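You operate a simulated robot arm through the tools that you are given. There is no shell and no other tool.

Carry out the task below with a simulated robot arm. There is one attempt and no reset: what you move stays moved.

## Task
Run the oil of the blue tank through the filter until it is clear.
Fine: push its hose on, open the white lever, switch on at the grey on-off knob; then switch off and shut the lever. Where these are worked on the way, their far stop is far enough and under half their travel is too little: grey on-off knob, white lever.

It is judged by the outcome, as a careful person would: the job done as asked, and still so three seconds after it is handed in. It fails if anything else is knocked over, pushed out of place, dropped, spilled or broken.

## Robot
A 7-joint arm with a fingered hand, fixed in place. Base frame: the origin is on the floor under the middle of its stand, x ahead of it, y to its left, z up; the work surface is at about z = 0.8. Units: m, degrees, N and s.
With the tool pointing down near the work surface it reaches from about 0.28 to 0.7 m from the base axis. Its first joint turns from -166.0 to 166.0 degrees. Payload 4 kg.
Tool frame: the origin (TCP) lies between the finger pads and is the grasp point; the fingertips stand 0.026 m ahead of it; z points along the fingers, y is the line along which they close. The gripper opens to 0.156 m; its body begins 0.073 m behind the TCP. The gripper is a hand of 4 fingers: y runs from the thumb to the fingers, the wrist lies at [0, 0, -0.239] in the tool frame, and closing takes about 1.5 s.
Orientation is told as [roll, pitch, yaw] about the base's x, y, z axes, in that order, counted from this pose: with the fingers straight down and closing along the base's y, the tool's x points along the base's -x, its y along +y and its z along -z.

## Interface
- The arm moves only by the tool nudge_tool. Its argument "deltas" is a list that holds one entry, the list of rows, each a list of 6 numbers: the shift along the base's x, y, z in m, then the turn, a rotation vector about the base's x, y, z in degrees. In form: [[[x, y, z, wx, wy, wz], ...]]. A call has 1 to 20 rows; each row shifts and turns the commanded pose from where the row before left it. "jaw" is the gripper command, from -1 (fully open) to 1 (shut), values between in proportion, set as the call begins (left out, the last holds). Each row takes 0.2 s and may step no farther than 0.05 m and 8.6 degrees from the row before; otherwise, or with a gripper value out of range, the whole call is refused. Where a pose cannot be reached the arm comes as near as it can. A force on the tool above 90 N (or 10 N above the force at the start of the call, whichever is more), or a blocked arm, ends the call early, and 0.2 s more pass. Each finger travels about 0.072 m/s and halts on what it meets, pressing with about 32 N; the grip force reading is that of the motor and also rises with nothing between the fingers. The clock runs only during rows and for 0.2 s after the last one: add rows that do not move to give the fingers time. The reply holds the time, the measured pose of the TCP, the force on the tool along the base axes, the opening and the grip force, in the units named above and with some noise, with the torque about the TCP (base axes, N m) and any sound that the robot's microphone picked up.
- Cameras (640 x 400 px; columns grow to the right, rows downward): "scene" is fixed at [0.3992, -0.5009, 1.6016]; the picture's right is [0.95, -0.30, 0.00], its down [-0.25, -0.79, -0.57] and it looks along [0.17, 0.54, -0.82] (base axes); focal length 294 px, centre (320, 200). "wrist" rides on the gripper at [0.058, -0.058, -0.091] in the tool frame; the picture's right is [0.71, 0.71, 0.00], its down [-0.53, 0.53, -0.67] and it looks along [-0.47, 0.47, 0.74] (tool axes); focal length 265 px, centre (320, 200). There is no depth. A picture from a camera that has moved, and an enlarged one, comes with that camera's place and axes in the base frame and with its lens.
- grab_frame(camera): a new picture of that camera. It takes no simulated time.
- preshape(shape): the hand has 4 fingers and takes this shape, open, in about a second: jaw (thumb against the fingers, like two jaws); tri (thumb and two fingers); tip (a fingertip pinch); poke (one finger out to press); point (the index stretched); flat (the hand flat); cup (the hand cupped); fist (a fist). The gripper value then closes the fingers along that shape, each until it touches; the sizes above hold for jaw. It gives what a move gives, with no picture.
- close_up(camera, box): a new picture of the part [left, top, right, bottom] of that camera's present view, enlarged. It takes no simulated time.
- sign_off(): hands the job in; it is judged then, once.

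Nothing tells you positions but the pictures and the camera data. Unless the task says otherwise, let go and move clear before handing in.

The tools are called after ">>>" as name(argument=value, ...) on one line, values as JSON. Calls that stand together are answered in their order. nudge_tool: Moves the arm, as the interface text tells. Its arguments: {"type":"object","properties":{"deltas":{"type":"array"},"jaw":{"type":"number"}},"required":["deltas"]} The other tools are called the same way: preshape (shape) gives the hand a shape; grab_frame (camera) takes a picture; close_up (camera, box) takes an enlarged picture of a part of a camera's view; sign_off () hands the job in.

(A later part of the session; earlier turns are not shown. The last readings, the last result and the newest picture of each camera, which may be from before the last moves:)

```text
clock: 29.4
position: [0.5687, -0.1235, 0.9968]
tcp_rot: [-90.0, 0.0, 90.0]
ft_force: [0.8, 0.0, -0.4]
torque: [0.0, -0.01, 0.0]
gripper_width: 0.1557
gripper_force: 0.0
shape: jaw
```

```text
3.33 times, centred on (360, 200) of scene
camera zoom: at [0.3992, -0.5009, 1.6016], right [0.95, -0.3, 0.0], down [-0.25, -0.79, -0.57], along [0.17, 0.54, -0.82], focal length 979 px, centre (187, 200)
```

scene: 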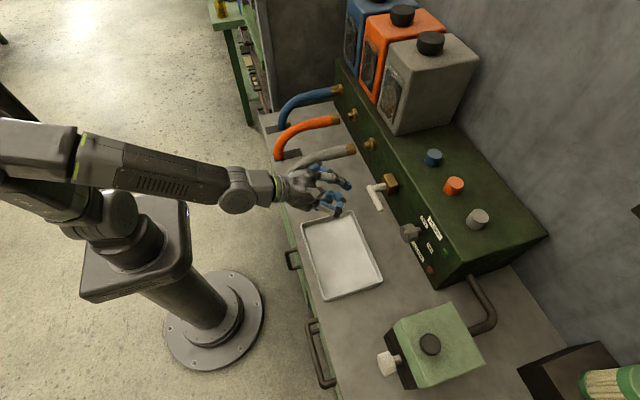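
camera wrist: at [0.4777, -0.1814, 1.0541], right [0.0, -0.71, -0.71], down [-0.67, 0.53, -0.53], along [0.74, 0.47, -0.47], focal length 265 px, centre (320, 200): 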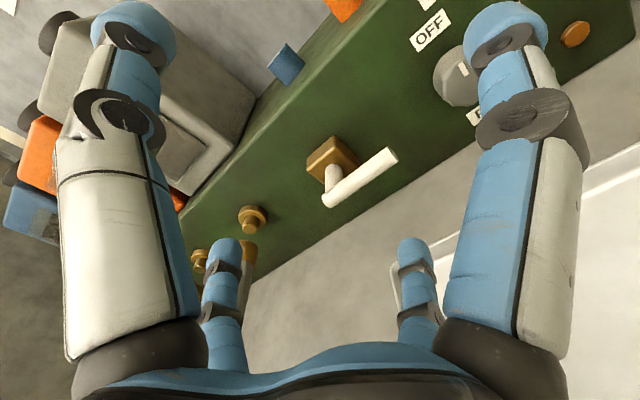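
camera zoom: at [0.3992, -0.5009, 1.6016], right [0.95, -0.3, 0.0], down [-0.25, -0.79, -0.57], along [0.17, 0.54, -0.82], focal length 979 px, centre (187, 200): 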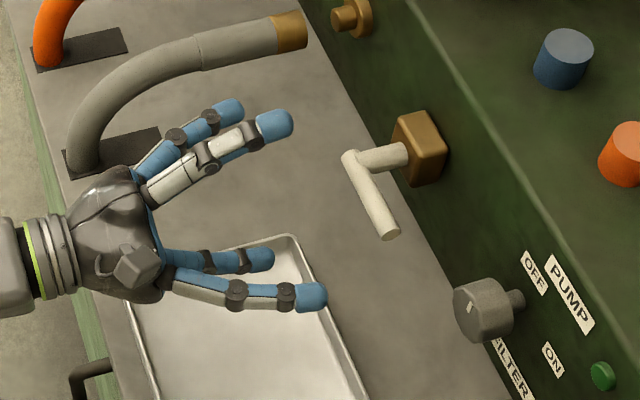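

The view is clear now: the handle is at about x 0.695, z 0.905, from y -0.055 to -0.13. I'll lower the hand so the bottom finger is beneath the handle height, then move it forward.

>>> nudge_tool(deltas=[[[0.01, 0.004, -0.018, 0, 0, 0], [0.01, 0.004, -0.018, 0, 0, 0], [0.02, 0.002, -0.002, 0, 0, 0], [0.025, 0, 0, 0, 0, 0], [0.025, 0, 0, 0, 0, 0], [0.02, 0, 0, 0, 0, 0], [0, 0, 0, 0, 0, 0]]])

>>> grab_frame(camera="wrist")

>>> close_up(camera="scene", box=[310, 140, 440, 250])

```text
clock: 31.0
position: [0.6786, -0.1134, 0.9578]
tcp_rot: [-90.0, 0.0, 90.0]
ft_force: [0.1, 0.4, 0.1]
torque: [0.02, -0.02, 0.0]
gripper_width: 0.1558
gripper_force: 0.0
shape: jaw
```

```text
taken
camera wrist: at [0.5872, -0.1721, 1.0154], right [0.0, -0.71, -0.71], down [-0.67, 0.53, -0.53], along [0.74, 0.47, -0.47], focal length 265 px, centre (320, 200)
```

wrist: 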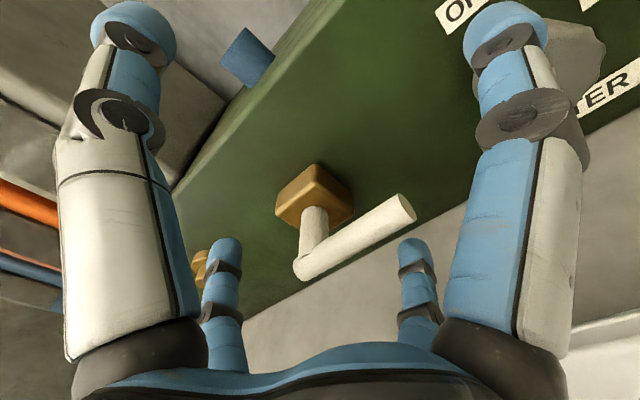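

```text
3.64 times, centred on (375, 195) of scene
camera zoom: at [0.3992, -0.5009, 1.6016], right [0.95, -0.3, 0.0], down [-0.25, -0.79, -0.57], along [0.17, 0.54, -0.82], focal length 1068 px, centre (120, 218)
```

zoom: 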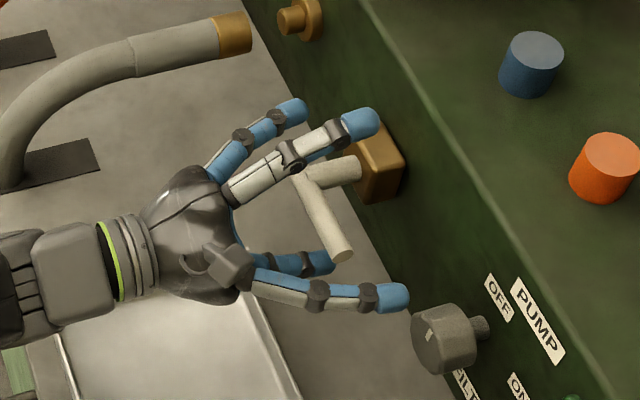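

The lower finger is below the handle. I'll go a bit further forward, then lift to see whether the lever moves up.

>>> nudge_tool(deltas=[[[0.008, 0, 0, 0, 0, 0], [0, 0, 0.008, 0, 0, 0], [0, 0, 0.008, 0, 0, 0], [0, 0, 0.008, 0, 0, 0], [0, 0, 0.008, 0, 0, 0], [0, 0, 0, 0, 0, 0]]])

>>> grab_frame(camera="wrist")

>>> close_up(camera="scene", box=[310, 140, 440, 250])

```text
clock: 32.4
position: [0.6872, -0.1148, 0.9918]
tcp_rot: [-90.1, 0.0, 89.9]
ft_force: [-0.2, -0.3, -1.6]
torque: [-0.06, -0.02, 0.0]
gripper_width: 0.1557
gripper_force: 0.0
shape: jaw
```

```text
taken
camera wrist: at [0.5955, -0.1726, 1.0484], right [0.0, -0.71, -0.71], down [-0.67, 0.53, -0.53], along [0.74, 0.47, -0.47], focal length 265 px, centre (320, 200)
```

wrist: 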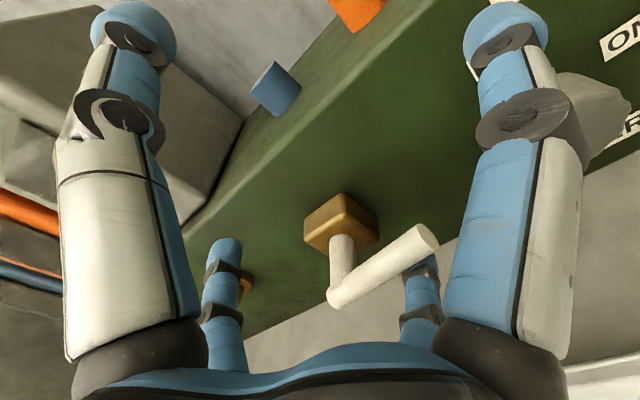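

```text
3.64 times, centred on (375, 195) of scene
camera zoom: at [0.3992, -0.5009, 1.6016], right [0.95, -0.3, 0.0], down [-0.25, -0.79, -0.57], along [0.17, 0.54, -0.82], focal length 1068 px, centre (120, 218)
```

zoom: 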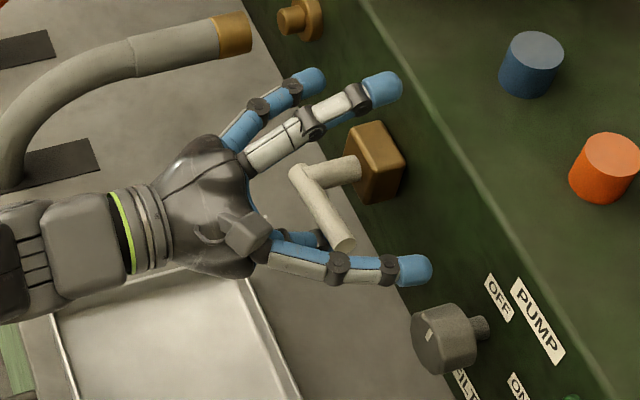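

It moves upward with very little force. I'll follow its arc up.

>>> nudge_tool(deltas=[[[0, 0, 0.008, 0, 0, 0], [0, 0, 0.008, 0, 0, 0], [0, 0.005, 0.01, 0, 0, 0], [0, 0.005, 0.01, 0, 0, 0], [0, 0.007, 0.009, 0, 0, 0], [0, 0, 0, 0, 0, 0]]])

>>> grab_frame(camera="wrist")

>>> close_up(camera="scene", box=[310, 140, 440, 250])

```text
clock: 33.8
position: [0.6872, -0.0973, 1.0368]
tcp_rot: [-90.1, 0.0, 90.2]
ft_force: [-0.3, -0.9, -1.6]
torque: [-0.08, 0.05, 0.0]
gripper_width: 0.1562
gripper_force: 0.2
shape: jaw
```

```text
taken
camera wrist: at [0.596, -0.1555, 1.0931], right [0.0, -0.71, -0.71], down [-0.67, 0.52, -0.53], along [0.74, 0.47, -0.47], focal length 265 px, centre (320, 200)
```

wrist: 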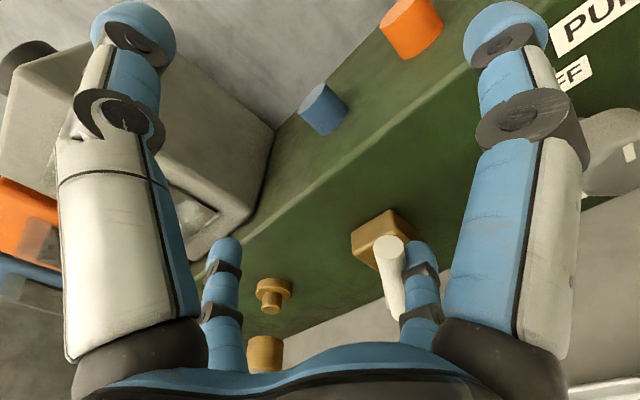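

```text
3.64 times, centred on (375, 195) of scene
camera zoom: at [0.3992, -0.5009, 1.6016], right [0.95, -0.3, 0.0], down [-0.25, -0.79, -0.57], along [0.17, 0.54, -0.82], focal length 1068 px, centre (120, 218)
```

zoom: 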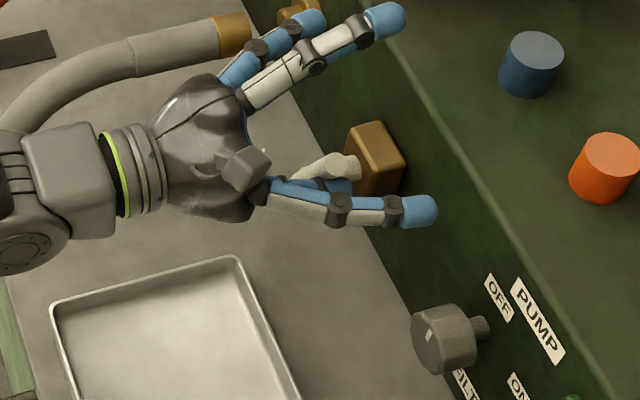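

The handle is around two-thirds up. I'll continue along the arc until it meets its stop.

>>> nudge_tool(deltas=[[[0, 0.008, 0.007, 0, 0, 0], [0, 0.008, 0.006, 0, 0, 0], [0, 0.008, 0.004, 0, 0, 0], [0, 0.006, 0, 0, 0, 0], [0, 0, 0, 0, 0, 0]]])

>>> grab_frame(camera="wrist")

>>> close_up(camera="scene", box=[310, 140, 440, 250])

```text
clock: 35.0
position: [0.686, -0.092, 1.042]
tcp_rot: [-90.1, 0.0, 90.7]
ft_force: [0.1, -0.9, -1.3]
torque: [-0.06, -0.01, -0.01]
gripper_width: 0.1558
gripper_force: 0.1
shape: jaw
out of reach, approached as far as the arm can: row 2, 3, 4
```

```text
taken
camera wrist: at [0.5953, -0.1508, 1.1], right [0.01, -0.71, -0.71], down [-0.67, 0.52, -0.53], along [0.74, 0.48, -0.47], focal length 265 px, centre (320, 200)
```

wrist: 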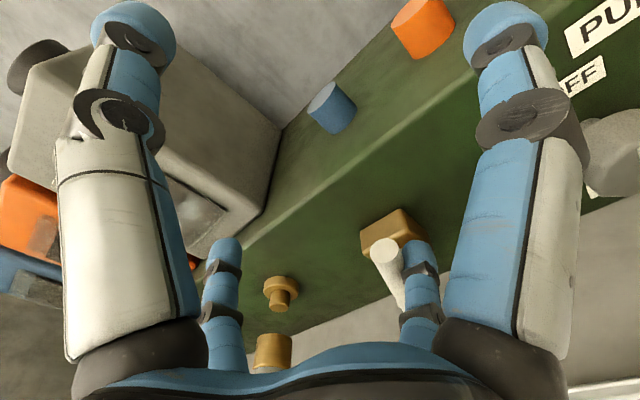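

```text
3.64 times, centred on (375, 195) of scene
camera zoom: at [0.3992, -0.5009, 1.6016], right [0.95, -0.3, 0.0], down [-0.25, -0.79, -0.57], along [0.17, 0.54, -0.82], focal length 1068 px, centre (120, 218)
```

zoom: 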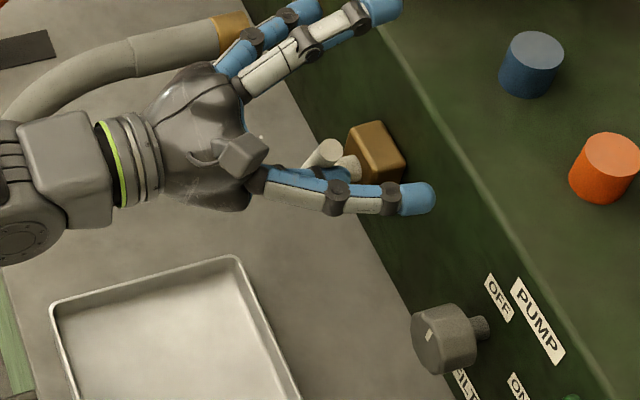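

The arm hit a reach limit at this height, with the handle about 75 degrees up. I'll try lowering slightly while pushing +y so the finger acts nearer the pivot.

>>> nudge_tool(deltas=[[[-0.002, 0, -0.012, 0, 0, 0], [0, 0.005, -0.005, 0, 0, 0], [0, 0, 0, 0, 0, 0]]])

```text
clock: 35.8
position: [0.6832, -0.0916, 1.0266]
tcp_rot: [-90.1, -0.1, 90.6]
ft_force: [-0.1, 0.0, 0.8]
torque: [0.0, 0.0, -0.01]
gripper_width: 0.1558
gripper_force: 0.0
shape: jaw
out of reach, approached as far as the arm can: row 2
```

>>> nudge_tool(deltas=[[[0, 0, 0, 0, 0, 5], [0, 0, 0, 0, 0, 5], [0, 0.006, 0, 0, 0, 0], [0, 0.006, 0, 0, 0, 0], [0, 0, 0, 0, 0, 0]]])

>>> grab_frame(camera="scene")

```text
clock: 37.0
position: [0.6831, -0.0802, 1.0252]
tcp_rot: [-89.9, 0.1, 100.0]
ft_force: [-2.0, -4.9, 0.8]
torque: [-0.43, 0.15, -0.06]
gripper_width: 0.1559
gripper_force: 0.0
shape: jaw
```

```text
taken
```

scene: 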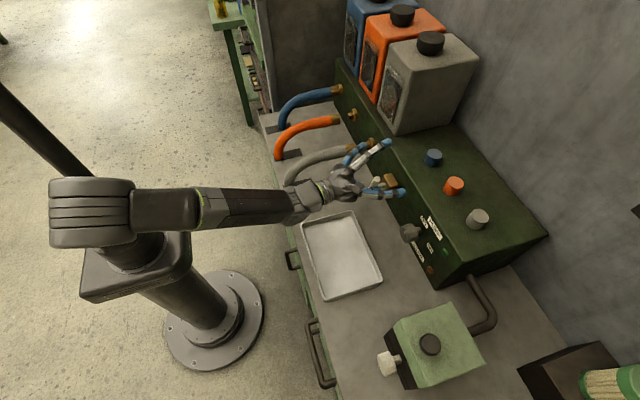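

Yawing the tool freed it. The lateral force is now about 5 N, so I'll check whether the lever is at its stop.

>>> close_up(camera="scene", box=[330, 130, 430, 220])

>>> grab_frame(camera="wrist")

```text
4.44 times, centred on (380, 175) of scene
camera zoom: at [0.3992, -0.5009, 1.6016], right [0.95, -0.3, 0.0], down [-0.25, -0.79, -0.57], along [0.17, 0.54, -0.82], focal length 1305 px, centre (53, 311)
```

zoom: 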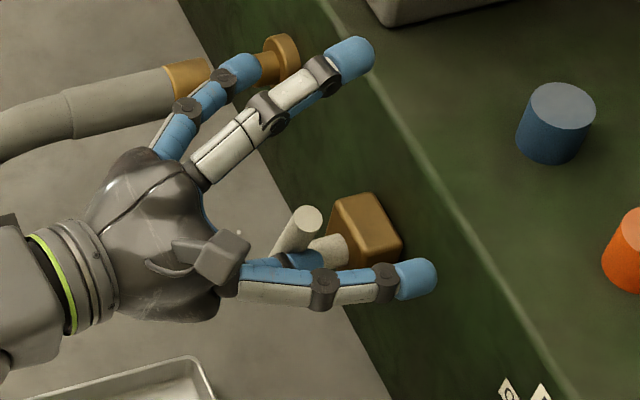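

```text
taken
camera wrist: at [0.6036, -0.1528, 1.0831], right [0.12, -0.7, -0.71], down [-0.75, 0.4, -0.53], along [0.65, 0.59, -0.47], focal length 265 px, centre (320, 200)
```

wrist: 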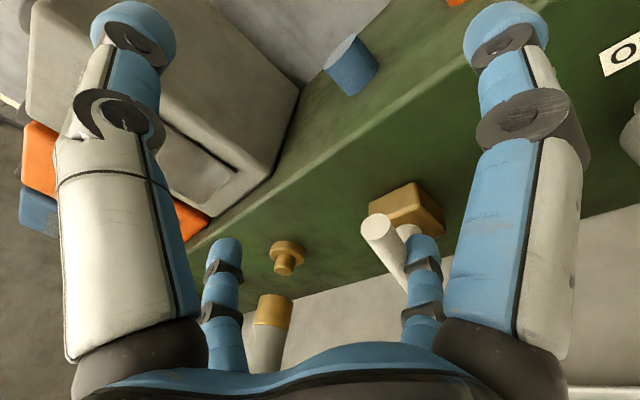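

The handle looks about 77 degrees up, near vertical. I'll push a little further to confirm the stop.

>>> nudge_tool(deltas=[[[0, 0.005, 0, 0, 0, 0], [0, 0.005, 0, 0, 0, 0], [0, 0, 0, 0, 0, 0]]])

>>> close_up(camera="scene", box=[330, 130, 430, 220])

>>> close_up(camera="wrist", box=[280, 140, 480, 300])

```text
clock: 37.8
position: [0.6839, -0.0697, 1.0264]
tcp_rot: [-90.0, 0.0, 100.1]
ft_force: [-1.3, -4.5, 1.8]
torque: [-0.34, 0.11, -0.06]
gripper_width: 0.1561
gripper_force: 0.0
shape: jaw
```

```text
4.44 times, centred on (380, 175) of scene
camera zoom: at [0.3992, -0.5009, 1.6016], right [0.95, -0.3, 0.0], down [-0.25, -0.79, -0.57], along [0.17, 0.54, -0.82], focal length 1305 px, centre (53, 311)
```

zoom: 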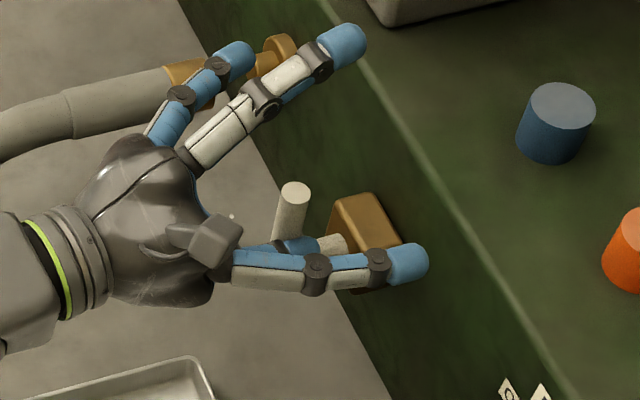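

```text
2.50 times, centred on (380, 220) of wrist
camera zoom: at [0.6039, -0.1425, 1.0831], right [0.12, -0.7, -0.71], down [-0.75, 0.4, -0.53], along [0.65, 0.59, -0.47], focal length 664 px, centre (170, 150)
```

zoom: 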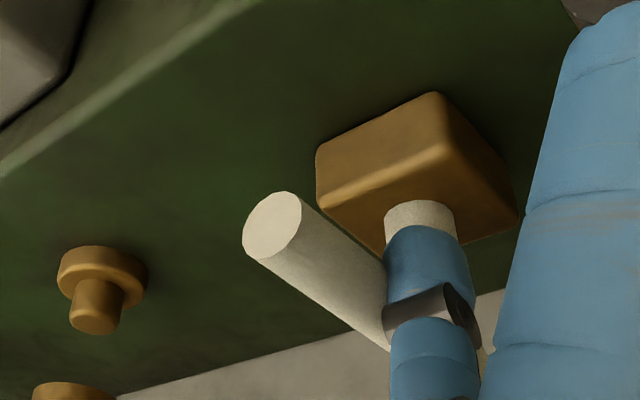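

The handle is now about vertical and still moves. I'll push once more to find the stop.

>>> nudge_tool(deltas=[[[0, 0.005, 0, 0, 0, 0], [0, 0.004, 0, 0, 0, 0], [0, 0, 0, 0, 0, 0]]])

>>> close_up(camera="scene", box=[330, 130, 430, 220])

```text
clock: 38.6
position: [0.6847, -0.0614, 1.0266]
tcp_rot: [-90.0, -0.1, 99.8]
ft_force: [1.2, -11.8, 0.7]
torque: [-0.92, 0.03, -0.12]
gripper_width: 0.1561
gripper_force: 0.1
shape: jaw
```

```text
4.44 times, centred on (380, 175) of scene
camera zoom: at [0.3992, -0.5009, 1.6016], right [0.95, -0.3, 0.0], down [-0.25, -0.79, -0.57], along [0.17, 0.54, -0.82], focal length 1305 px, centre (53, 311)
```

zoom: 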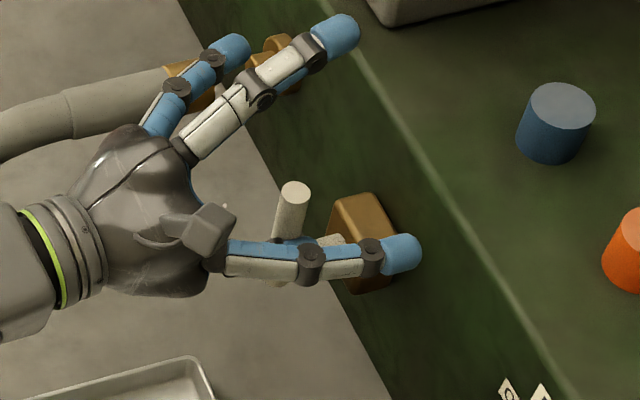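

The lever is vertical and against its stop, so it is open. I'll withdraw the hand, and then line up coaxially with the grey on-off knob.

>>> nudge_tool(deltas=[[[0, -0.012, 0, 0, 0, 0], [0, -0.01, 0, 0, 0, 0], [-0.03, 0, 0, 0, 0, 0], [-0.03, 0, 0, 0, 0, -5], [-0.03, -0.02, 0, 0, 0, -5], [-0.01, -0.04, -0.02, 0, 0, 0], [0, -0.04, -0.03, 0, 0, 0], [0, -0.038, -0.03, 0, 0, 0], [0, 0, -0.03, 0, 0, 0], [0, 0, 0, 0, 0, 0]]], jaw=-1)

>>> grab_frame(camera="wrist")

>>> grab_frame(camera="scene")

```text
clock: 40.8
position: [0.5836, -0.2222, 0.9173]
tcp_rot: [-90.1, 0.0, 90.0]
ft_force: [0.4, -0.7, -0.5]
torque: [0.01, 0.0, -0.01]
gripper_width: 0.1559
gripper_force: 0.0
shape: jaw
```

```text
taken
camera wrist: at [0.4914, -0.2795, 0.9742], right [0.0, -0.71, -0.71], down [-0.67, 0.53, -0.53], along [0.74, 0.47, -0.47], focal length 265 px, centre (320, 200)
```

wrist: 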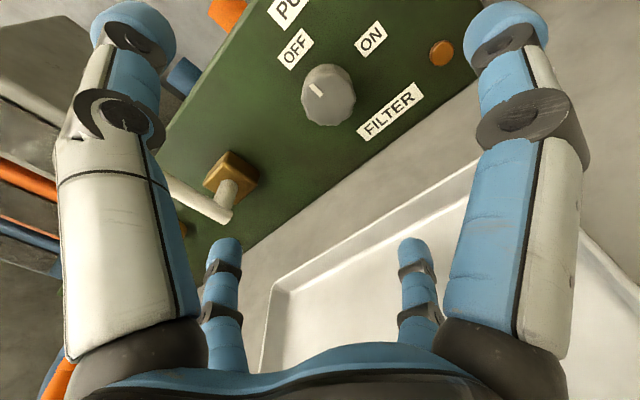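

```text
taken
```

scene: 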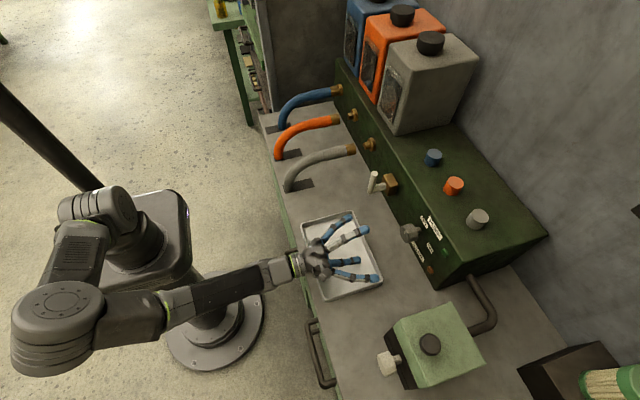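

The lever stays up and I'm nearly coaxial with the knob. I'll zoom in to refine the alignment.

>>> close_up(camera="wrist", box=[250, 20, 450, 160])

>>> close_up(camera="scene", box=[300, 200, 460, 310])

```text
2.86 times, centred on (350, 90) of wrist
camera zoom: at [0.4914, -0.2795, 0.9742], right [0.0, -0.71, -0.71], down [-0.67, 0.53, -0.53], along [0.74, 0.47, -0.47], focal length 758 px, centre (234, 514)
```

zoom: 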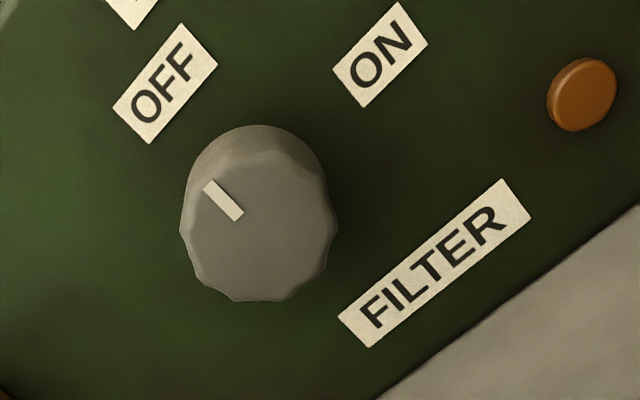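

```text
3.64 times, centred on (380, 255) of scene
camera zoom: at [0.3992, -0.5009, 1.6016], right [0.95, -0.3, 0.0], down [-0.25, -0.79, -0.57], along [0.17, 0.54, -0.82], focal length 1068 px, centre (102, 0)
```

zoom: 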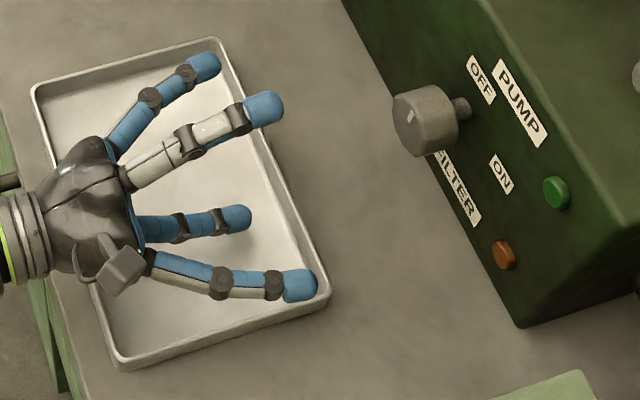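

The knob's front centre is about (0.715, -0.223, 0.907) with a diameter of about 46 mm. I'll lower 1 cm, roll back 45 degrees to leave room for the 90-degree turn, and pre-close the fingers partway.

>>> nudge_tool(deltas=[[[0, 0, -0.005, -7.5, 0, 0], [0, -0.001, -0.005, -7.5, 0, 0], [0, 0, 0, -7.5, 0, 0], [0, 0, 0, -7.5, 0, 0], [0, 0, 0, -7.5, 0, 0], [0, 0, 0, -7.5, 0, 0], [0, 0, 0, 0, 0, 0], [0, 0, 0, 0, 0, 0]]], jaw=-0.2)

>>> grab_frame(camera="wrist")

>>> close_up(camera="scene", box=[300, 200, 460, 310])

```text
clock: 42.6
position: [0.5846, -0.2216, 0.9048]
tcp_rot: [-90.0, 45.1, 90.0]
ft_force: [0.3, -1.0, -0.6]
torque: [-0.02, 0.0, -0.01]
gripper_width: 0.094
gripper_force: 0.0
shape: jaw
```

```text
taken
camera wrist: at [0.4925, -0.2218, 0.987], right [0.0, -1.0, 0.0], down [-0.67, 0.0, -0.74], along [0.74, 0.0, -0.67], focal length 265 px, centre (320, 200)
```

wrist: 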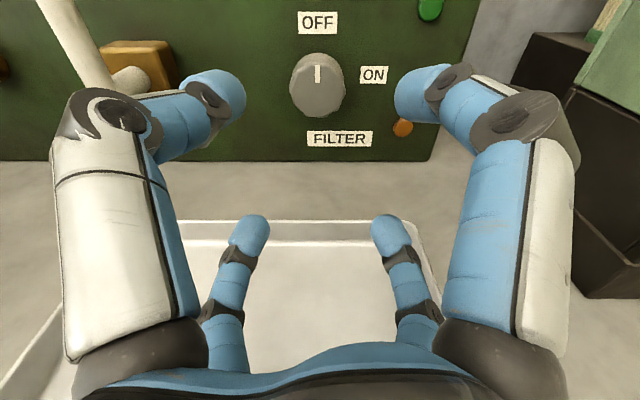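

```text
3.64 times, centred on (380, 255) of scene
camera zoom: at [0.3992, -0.5009, 1.6016], right [0.95, -0.3, 0.0], down [-0.25, -0.79, -0.57], along [0.17, 0.54, -0.82], focal length 1068 px, centre (102, 0)
```

zoom: 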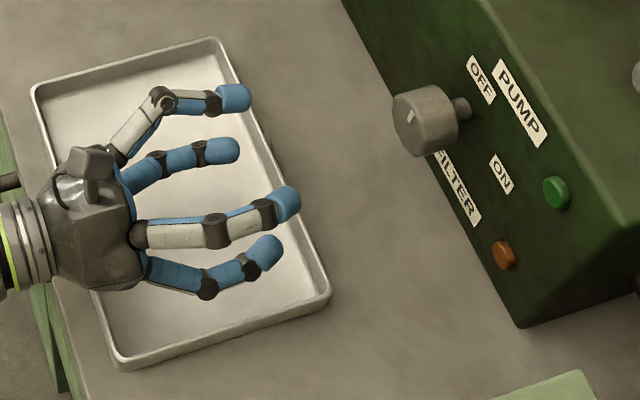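

Excellent: an upright view, with the knob centred between the fingers. A quick zoom to fine-tune alignment before approaching.

>>> close_up(camera="wrist", box=[240, 0, 440, 160])

>>> close_up(camera="scene", box=[340, 0, 420, 110])

```text
2.50 times, centred on (340, 80) of wrist
camera zoom: at [0.4925, -0.2218, 0.987], right [0.0, -1.0, 0.0], down [-0.67, 0.0, -0.74], along [0.74, 0.0, -0.67], focal length 664 px, centre (270, 500)
```

zoom: 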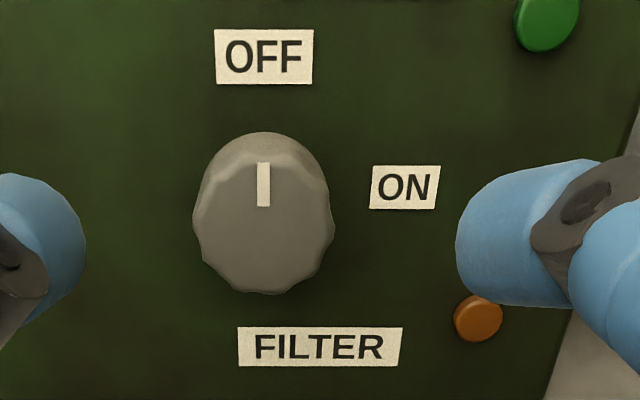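

```text
3.64 times, centred on (380, 55) of scene
camera zoom: at [0.3992, -0.5009, 1.6016], right [0.95, -0.3, 0.0], down [-0.25, -0.79, -0.57], along [0.17, 0.54, -0.82], focal length 1068 px, centre (102, 727)
```

zoom: 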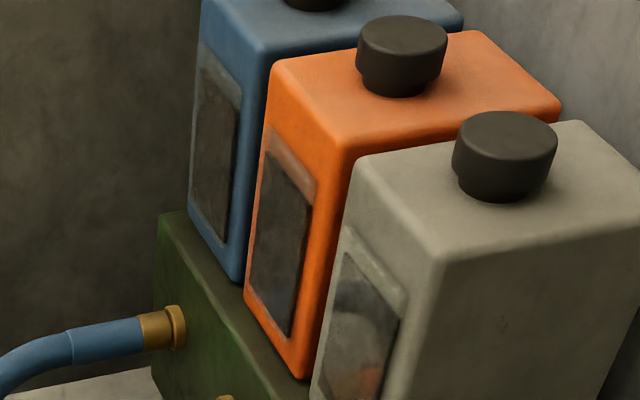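

Panel front is confirmed at x about 0.776. I'll advance to envelop the knob with the fingers still pre-opened.

>>> nudge_tool(deltas=[[[0.025, 0.002, 0.004, 0, 0, 0], [0.025, 0, 0, 0, 0, 0], [0.025, 0, 0, 0, 0, 0], [0.02, 0, 0, 0, 0, 0], [0.015, 0, 0, 0, 0, 0], [0.01, 0, 0, 0, 0, 0], [0, 0, 0, 0, 0, 0]]])

>>> grab_frame(camera="wrist")

>>> close_up(camera="scene", box=[340, 180, 470, 290])

```text
clock: 44.2
position: [0.7044, -0.22, 0.9091]
tcp_rot: [-89.8, 44.9, 90.0]
ft_force: [-0.3, -0.1, -0.6]
torque: [0.01, 0.0, 0.01]
gripper_width: 0.0942
gripper_force: 0.1
shape: jaw
```

```text
taken
camera wrist: at [0.6119, -0.2197, 0.9905], right [0.0, -1.0, 0.0], down [-0.67, 0.0, -0.74], along [0.74, 0.0, -0.67], focal length 265 px, centre (320, 200)
```

wrist: 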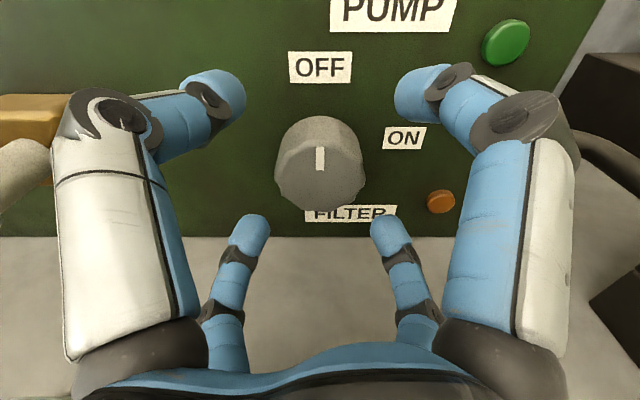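

```text
3.64 times, centred on (405, 235) of scene
camera zoom: at [0.3992, -0.5009, 1.6016], right [0.95, -0.3, 0.0], down [-0.25, -0.79, -0.57], along [0.17, 0.54, -0.82], focal length 1068 px, centre (11, 73)
```

zoom: 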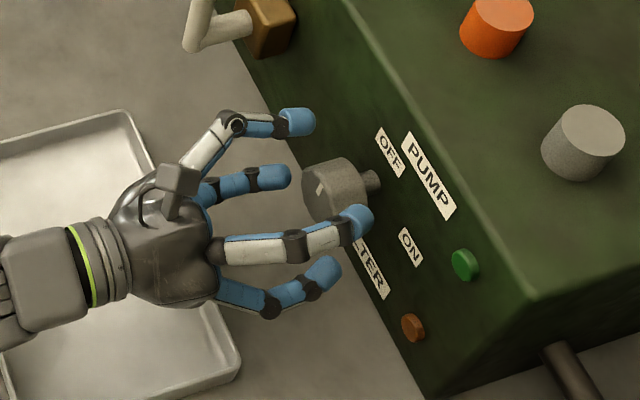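

The knob's front face is at x about 0.721. I'll advance 2 cm more and close the fingers on it.

>>> nudge_tool(deltas=[[[0.012, 0, 0, 0, 0, 0], [0.01, 0, 0, 0, 0, 0], [0, 0, 0, 0, 0, 0]]])

>>> grab_frame(camera="wrist")

>>> close_up(camera="scene", box=[370, 190, 450, 260])

```text
clock: 45.0
position: [0.7252, -0.2198, 0.9104]
tcp_rot: [-90.0, 45.0, 90.0]
ft_force: [0.5, 0.1, 0.1]
torque: [0.02, 0.01, 0.02]
gripper_width: 0.0941
gripper_force: 0.0
shape: jaw
```

```text
taken
camera wrist: at [0.6338, -0.2192, 0.9908], right [0.0, -1.0, 0.0], down [-0.67, 0.0, -0.74], along [0.74, 0.0, -0.67], focal length 265 px, centre (320, 200)
```

wrist: 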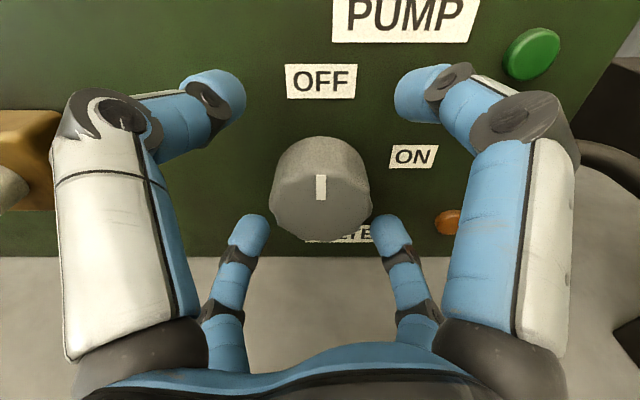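

```text
5.71 times, centred on (410, 225) of scene
camera zoom: at [0.3992, -0.5009, 1.6016], right [0.95, -0.3, 0.0], down [-0.25, -0.79, -0.57], along [0.17, 0.54, -0.82], focal length 1678 px, centre (-194, 57)
```

zoom: 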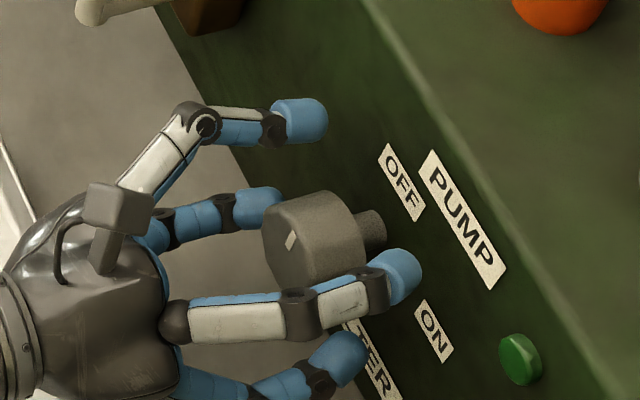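

Four fingers surround the knob. Closing now and waiting for the fingers to settle.

>>> nudge_tool(deltas=[[[0, 0, 0, 0, 0, 0], [0, 0, 0, 0, 0, 0], [0, 0, 0, 0, 0, 0], [0, 0, 0, 0, 0, 0], [0, 0, 0, 0, 0, 0], [0, 0, 0, 0, 0, 0]]], jaw=1)

>>> grab_frame(camera="wrist")

>>> close_up(camera="scene", box=[370, 190, 450, 260])

```text
clock: 46.4
position: [0.7255, -0.2191, 0.91]
tcp_rot: [-90.1, 45.0, 89.9]
ft_force: [8.8, -0.8, 1.3]
torque: [0.03, 0.01, 0.01]
gripper_width: 0.0393
gripper_force: 32.1
shape: jaw
```

```text
taken
camera wrist: at [0.6339, -0.219, 0.991], right [0.0, -1.0, 0.0], down [-0.67, 0.0, -0.74], along [0.74, 0.0, -0.67], focal length 265 px, centre (320, 200)
```

wrist: 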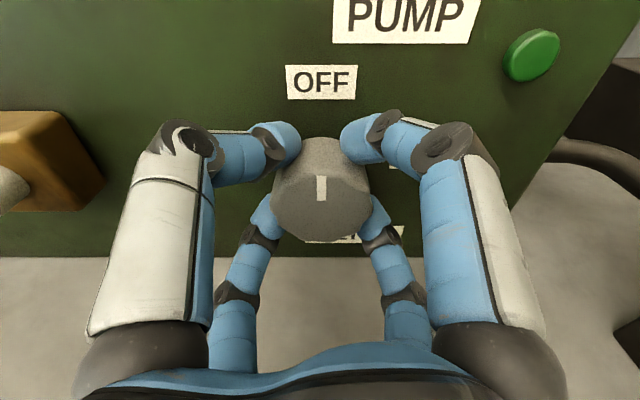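

```text
5.71 times, centred on (410, 225) of scene
camera zoom: at [0.3992, -0.5009, 1.6016], right [0.95, -0.3, 0.0], down [-0.25, -0.79, -0.57], along [0.17, 0.54, -0.82], focal length 1678 px, centre (-194, 57)
```

zoom: 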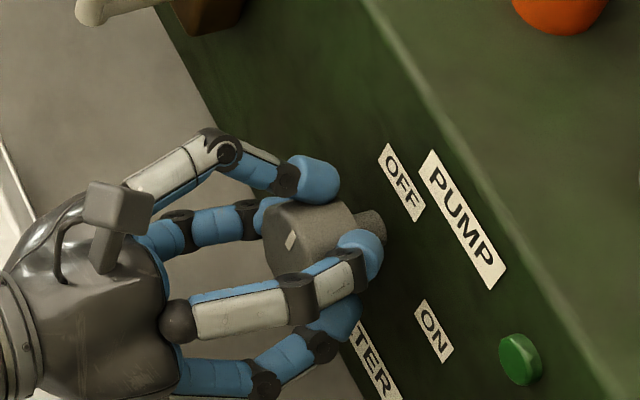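

The knob is firmly gripped and centred. I'll turn it clockwise (+x rotation) toward ON, the first 45 degrees.

>>> nudge_tool(deltas=[[[0, 0, 0, 7.5, 0, 0], [0, 0, 0, 7.5, 0, 0], [0, 0, 0, 7.5, 0, 0], [0, 0, 0, 7.5, 0, 0], [0, 0, 0, 7.5, 0, 0], [0, 0, 0, 7.5, 0, 0], [0, 0, 0, 0, 0, 0]]])

>>> grab_frame(camera="wrist")

>>> close_up(camera="scene", box=[370, 190, 450, 260])

```text
clock: 48.0
position: [0.7256, -0.2203, 0.9086]
tcp_rot: [-90.0, -0.1, 89.9]
ft_force: [2.8, -10.3, -2.4]
torque: [-0.05, 0.02, -0.24]
gripper_width: 0.0385
gripper_force: 31.7
shape: jaw
```

```text
taken
camera wrist: at [0.6341, -0.279, 0.9662], right [0.0, -0.71, -0.71], down [-0.67, 0.53, -0.52], along [0.74, 0.47, -0.47], focal length 265 px, centre (320, 200)
```

wrist: 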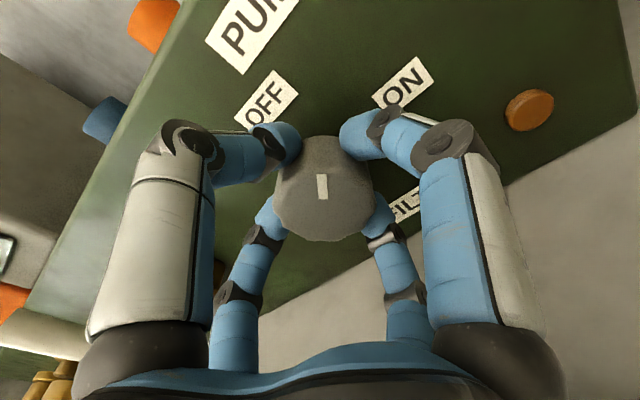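

```text
5.71 times, centred on (410, 225) of scene
camera zoom: at [0.3992, -0.5009, 1.6016], right [0.95, -0.3, 0.0], down [-0.25, -0.79, -0.57], along [0.17, 0.54, -0.82], focal length 1678 px, centre (-194, 57)
```

zoom: 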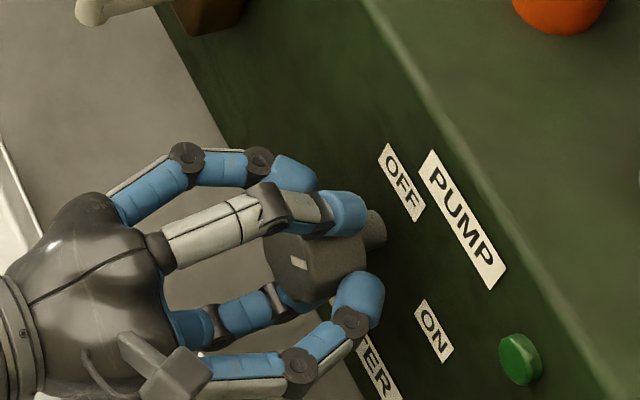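

The knob turns with the hand, with the pointer now halfway between OFF and ON. Continuing the remaining turn.

>>> nudge_tool(deltas=[[[0, 0, 0, 7.5, 0, 0], [0, 0, 0, 7.5, 0, 0], [0, 0, 0, 7.5, 0, 0], [0, 0, 0, 7.5, 0, 0], [0, 0, 0, 7.5, 0, 0], [0, 0, 0, 7.5, 0, 0], [0, 0, 0, 0, 0, 0]]])

>>> grab_frame(camera="wrist")

>>> close_up(camera="scene", box=[370, 190, 450, 260])

>>> close_up(camera="scene", box=[340, 0, 420, 110])

```text
clock: 49.6
position: [0.726, -0.2205, 0.9096]
tcp_rot: [-90.0, -45.1, 89.9]
ft_force: [2.2, -17.7, -8.6]
torque: [-0.09, 0.17, -0.61]
gripper_width: 0.0381
gripper_force: 31.6
shape: jaw
```

```text
taken
camera wrist: at [0.6341, -0.3029, 0.9078], right [0.0, 0.0, -1.0], down [-0.67, 0.75, 0.0], along [0.75, 0.67, 0.0], focal length 265 px, centre (320, 200)
```

wrist: 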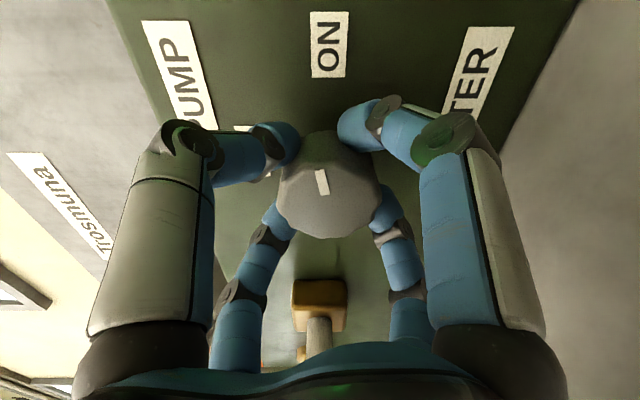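

```text
5.71 times, centred on (410, 225) of scene
camera zoom: at [0.3992, -0.5009, 1.6016], right [0.95, -0.3, 0.0], down [-0.25, -0.79, -0.57], along [0.17, 0.54, -0.82], focal length 1678 px, centre (-194, 57)
```

zoom: 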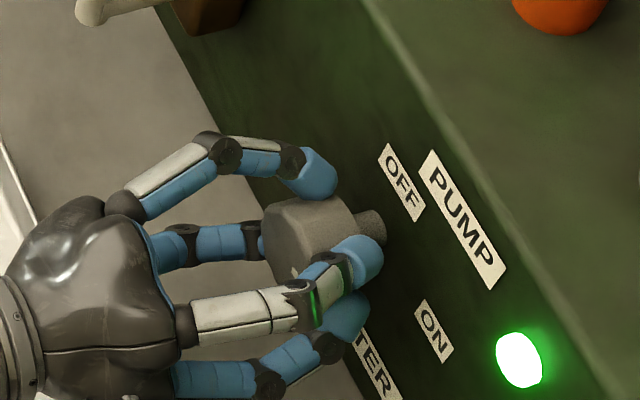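

```text
3.64 times, centred on (380, 55) of scene
camera zoom: at [0.3992, -0.5009, 1.6016], right [0.95, -0.3, 0.0], down [-0.25, -0.79, -0.57], along [0.17, 0.54, -0.82], focal length 1068 px, centre (102, 727)
```

zoom: 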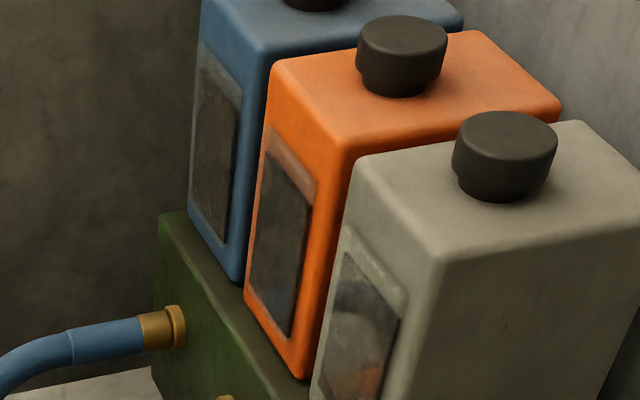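

The green light is on, so the pump is running. I'll hold here and wait, watching the blue tank's sight glass and the filter light.

>>> nudge_tool(deltas=[[[0, 0, 0, 0, 0, 0], [0, 0, 0, 0, 0, 0], [0, 0, 0, 0, 0, 0], [0, 0, 0, 0, 0, 0], [0, 0, 0, 0, 0, 0], [0, 0, 0, 0, 0, 0], [0, 0, 0, 0, 0, 0], [0, 0, 0, 0, 0, 0], [0, 0, 0, 0, 0, 0], [0, 0, 0, 0, 0, 0]]])

>>> grab_frame(camera="scene")

>>> close_up(camera="scene", box=[340, 0, 420, 110])

```text
clock: 51.8
position: [0.7248, -0.2217, 0.9091]
tcp_rot: [-90.0, -45.0, 89.9]
ft_force: [-1.2, -17.7, -11.3]
torque: [-0.14, 0.21, -0.65]
gripper_width: 0.0383
gripper_force: 31.5
shape: jaw
```

```text
taken
```

scene: 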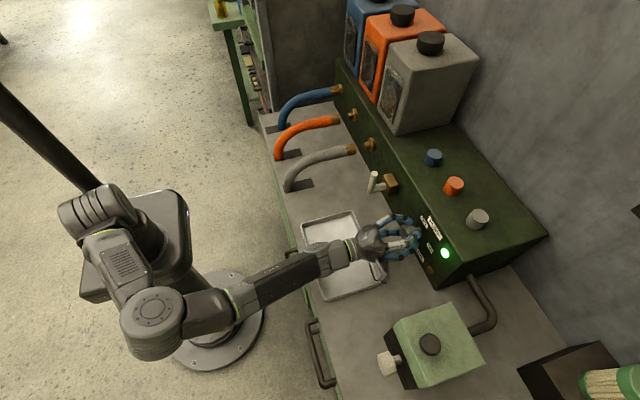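

```text
3.64 times, centred on (380, 55) of scene
camera zoom: at [0.3992, -0.5009, 1.6016], right [0.95, -0.3, 0.0], down [-0.25, -0.79, -0.57], along [0.17, 0.54, -0.82], focal length 1068 px, centre (102, 727)
```

zoom: 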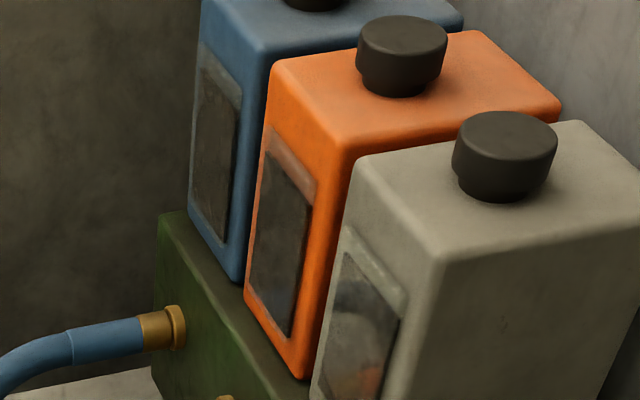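

>>> close_up(camera="scene", box=[338, 0, 378, 60])

>>> nudge_tool(deltas=[[[0, 0, 0, 0, 0, 0], [0, 0, 0, 0, 0, 0], [0, 0, 0, 0, 0, 0], [0, 0, 0, 0, 0, 0], [0, 0, 0, 0, 0, 0], [0, 0, 0, 0, 0, 0], [0, 0, 0, 0, 0, 0], [0, 0, 0, 0, 0, 0], [0, 0, 0, 0, 0, 0], [0, 0, 0, 0, 0, 0], [0, 0, 0, 0, 0, 0], [0, 0, 0, 0, 0, 0], [0, 0, 0, 0, 0, 0], [0, 0, 0, 0, 0, 0], [0, 0, 0, 0, 0, 0]]])

>>> close_up(camera="scene", box=[338, 0, 378, 60])

>>> close_up(camera="scene", box=[370, 190, 480, 290])

```text
6.67 times, centred on (358, 30) of scene
camera zoom: at [0.3992, -0.5009, 1.6016], right [0.95, -0.3, 0.0], down [-0.25, -0.79, -0.57], along [0.17, 0.54, -0.82], focal length 1958 px, centre (67, 1333)
```

zoom: 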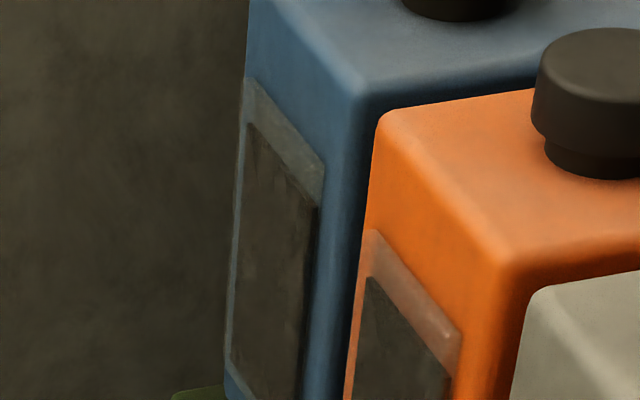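

```text
clock: 55.0
position: [0.726, -0.2197, 0.91]
tcp_rot: [-90.0, -45.1, 89.9]
ft_force: [-1.1, -17.8, -11.4]
torque: [-0.09, 0.19, -0.62]
gripper_width: 0.0382
gripper_force: 31.8
shape: jaw
```

```text
6.67 times, centred on (358, 30) of scene
camera zoom: at [0.3992, -0.5009, 1.6016], right [0.95, -0.3, 0.0], down [-0.25, -0.79, -0.57], along [0.17, 0.54, -0.82], focal length 1958 px, centre (67, 1333)
```

zoom: 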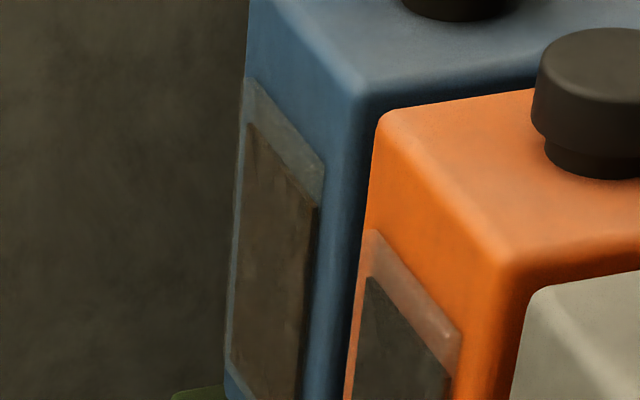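

```text
4.00 times, centred on (425, 240) of scene
camera zoom: at [0.3992, -0.5009, 1.6016], right [0.95, -0.3, 0.0], down [-0.25, -0.79, -0.57], along [0.17, 0.54, -0.82], focal length 1175 px, centre (-100, 40)
```

zoom: 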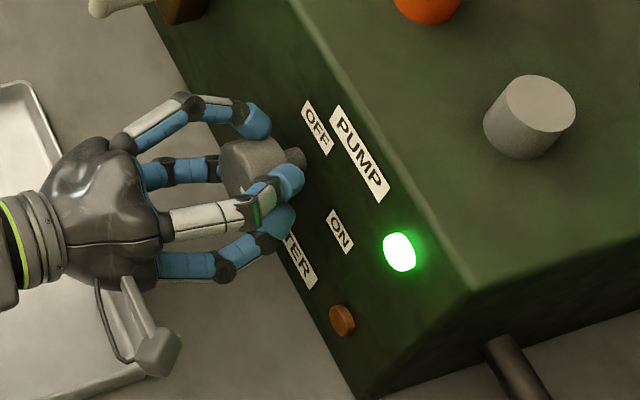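

The blue tank's oil is visibly changing, from near-black to brown, so filtration is working. I'll keep waiting and checking.

>>> nudge_tool(deltas=[[[0, 0, 0, 0, 0, 0], [0, 0, 0, 0, 0, 0], [0, 0, 0, 0, 0, 0], [0, 0, 0, 0, 0, 0], [0, 0, 0, 0, 0, 0], [0, 0, 0, 0, 0, 0], [0, 0, 0, 0, 0, 0], [0, 0, 0, 0, 0, 0], [0, 0, 0, 0, 0, 0], [0, 0, 0, 0, 0, 0], [0, 0, 0, 0, 0, 0], [0, 0, 0, 0, 0, 0], [0, 0, 0, 0, 0, 0], [0, 0, 0, 0, 0, 0], [0, 0, 0, 0, 0, 0], [0, 0, 0, 0, 0, 0], [0, 0, 0, 0, 0, 0], [0, 0, 0, 0, 0, 0], [0, 0, 0, 0, 0, 0], [0, 0, 0, 0, 0, 0]]])

>>> close_up(camera="scene", box=[338, 0, 378, 60])

>>> grab_frame(camera="scene")

```text
clock: 59.2
position: [0.7265, -0.2215, 0.9089]
tcp_rot: [-89.9, -45.0, 89.9]
ft_force: [-0.8, -18.6, -10.8]
torque: [-0.11, 0.21, -0.66]
gripper_width: 0.038
gripper_force: 31.9
shape: jaw
```

```text
6.67 times, centred on (358, 30) of scene
camera zoom: at [0.3992, -0.5009, 1.6016], right [0.95, -0.3, 0.0], down [-0.25, -0.79, -0.57], along [0.17, 0.54, -0.82], focal length 1958 px, centre (67, 1333)
```

zoom: 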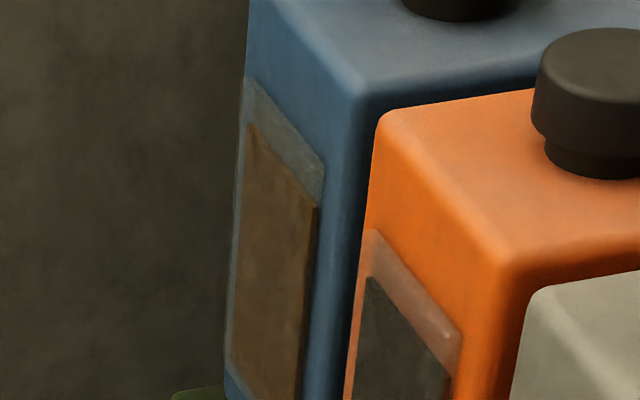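

```text
taken
```

scene: 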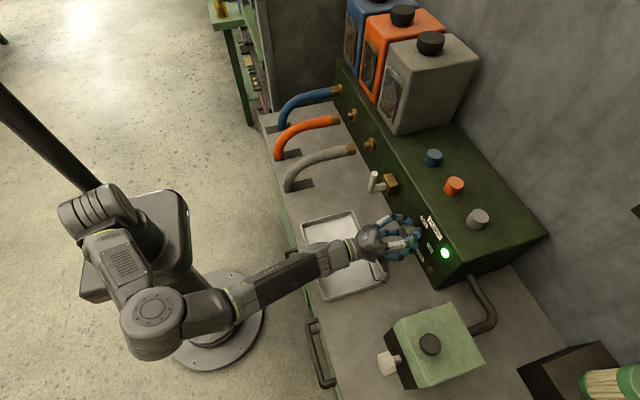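

The oil is getting lighter brown and the filter light is still off. Waiting further.

>>> nudge_tool(deltas=[[[0, 0, 0, 0, 0, 0], [0, 0, 0, 0, 0, 0], [0, 0, 0, 0, 0, 0], [0, 0, 0, 0, 0, 0], [0, 0, 0, 0, 0, 0], [0, 0, 0, 0, 0, 0], [0, 0, 0, 0, 0, 0], [0, 0, 0, 0, 0, 0], [0, 0, 0, 0, 0, 0], [0, 0, 0, 0, 0, 0], [0, 0, 0, 0, 0, 0], [0, 0, 0, 0, 0, 0], [0, 0, 0, 0, 0, 0], [0, 0, 0, 0, 0, 0], [0, 0, 0, 0, 0, 0], [0, 0, 0, 0, 0, 0], [0, 0, 0, 0, 0, 0], [0, 0, 0, 0, 0, 0], [0, 0, 0, 0, 0, 0], [0, 0, 0, 0, 0, 0]]])

>>> close_up(camera="scene", box=[338, 0, 378, 60])

>>> close_up(camera="scene", box=[370, 190, 480, 290])

```text
clock: 63.4
position: [0.7255, -0.2208, 0.9094]
tcp_rot: [-90.0, -45.0, 89.8]
ft_force: [-1.6, -18.5, -11.5]
torque: [-0.07, 0.21, -0.62]
gripper_width: 0.0382
gripper_force: 31.9
shape: jaw
```

```text
6.67 times, centred on (358, 30) of scene
camera zoom: at [0.3992, -0.5009, 1.6016], right [0.95, -0.3, 0.0], down [-0.25, -0.79, -0.57], along [0.17, 0.54, -0.82], focal length 1958 px, centre (67, 1333)
```

zoom: 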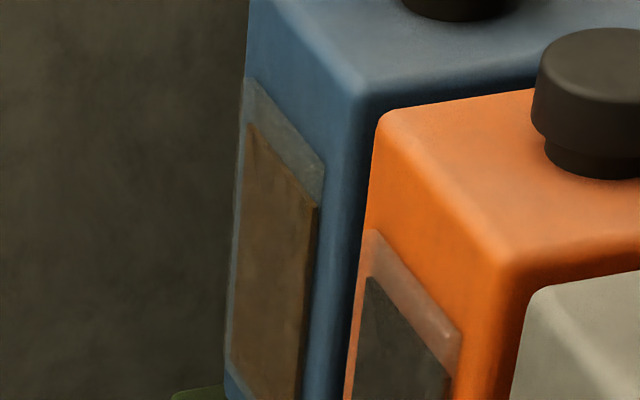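

```text
4.00 times, centred on (425, 240) of scene
camera zoom: at [0.3992, -0.5009, 1.6016], right [0.95, -0.3, 0.0], down [-0.25, -0.79, -0.57], along [0.17, 0.54, -0.82], focal length 1175 px, centre (-100, 40)
```

zoom: 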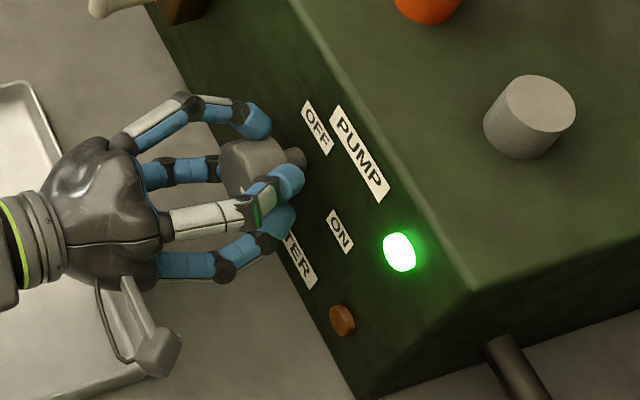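

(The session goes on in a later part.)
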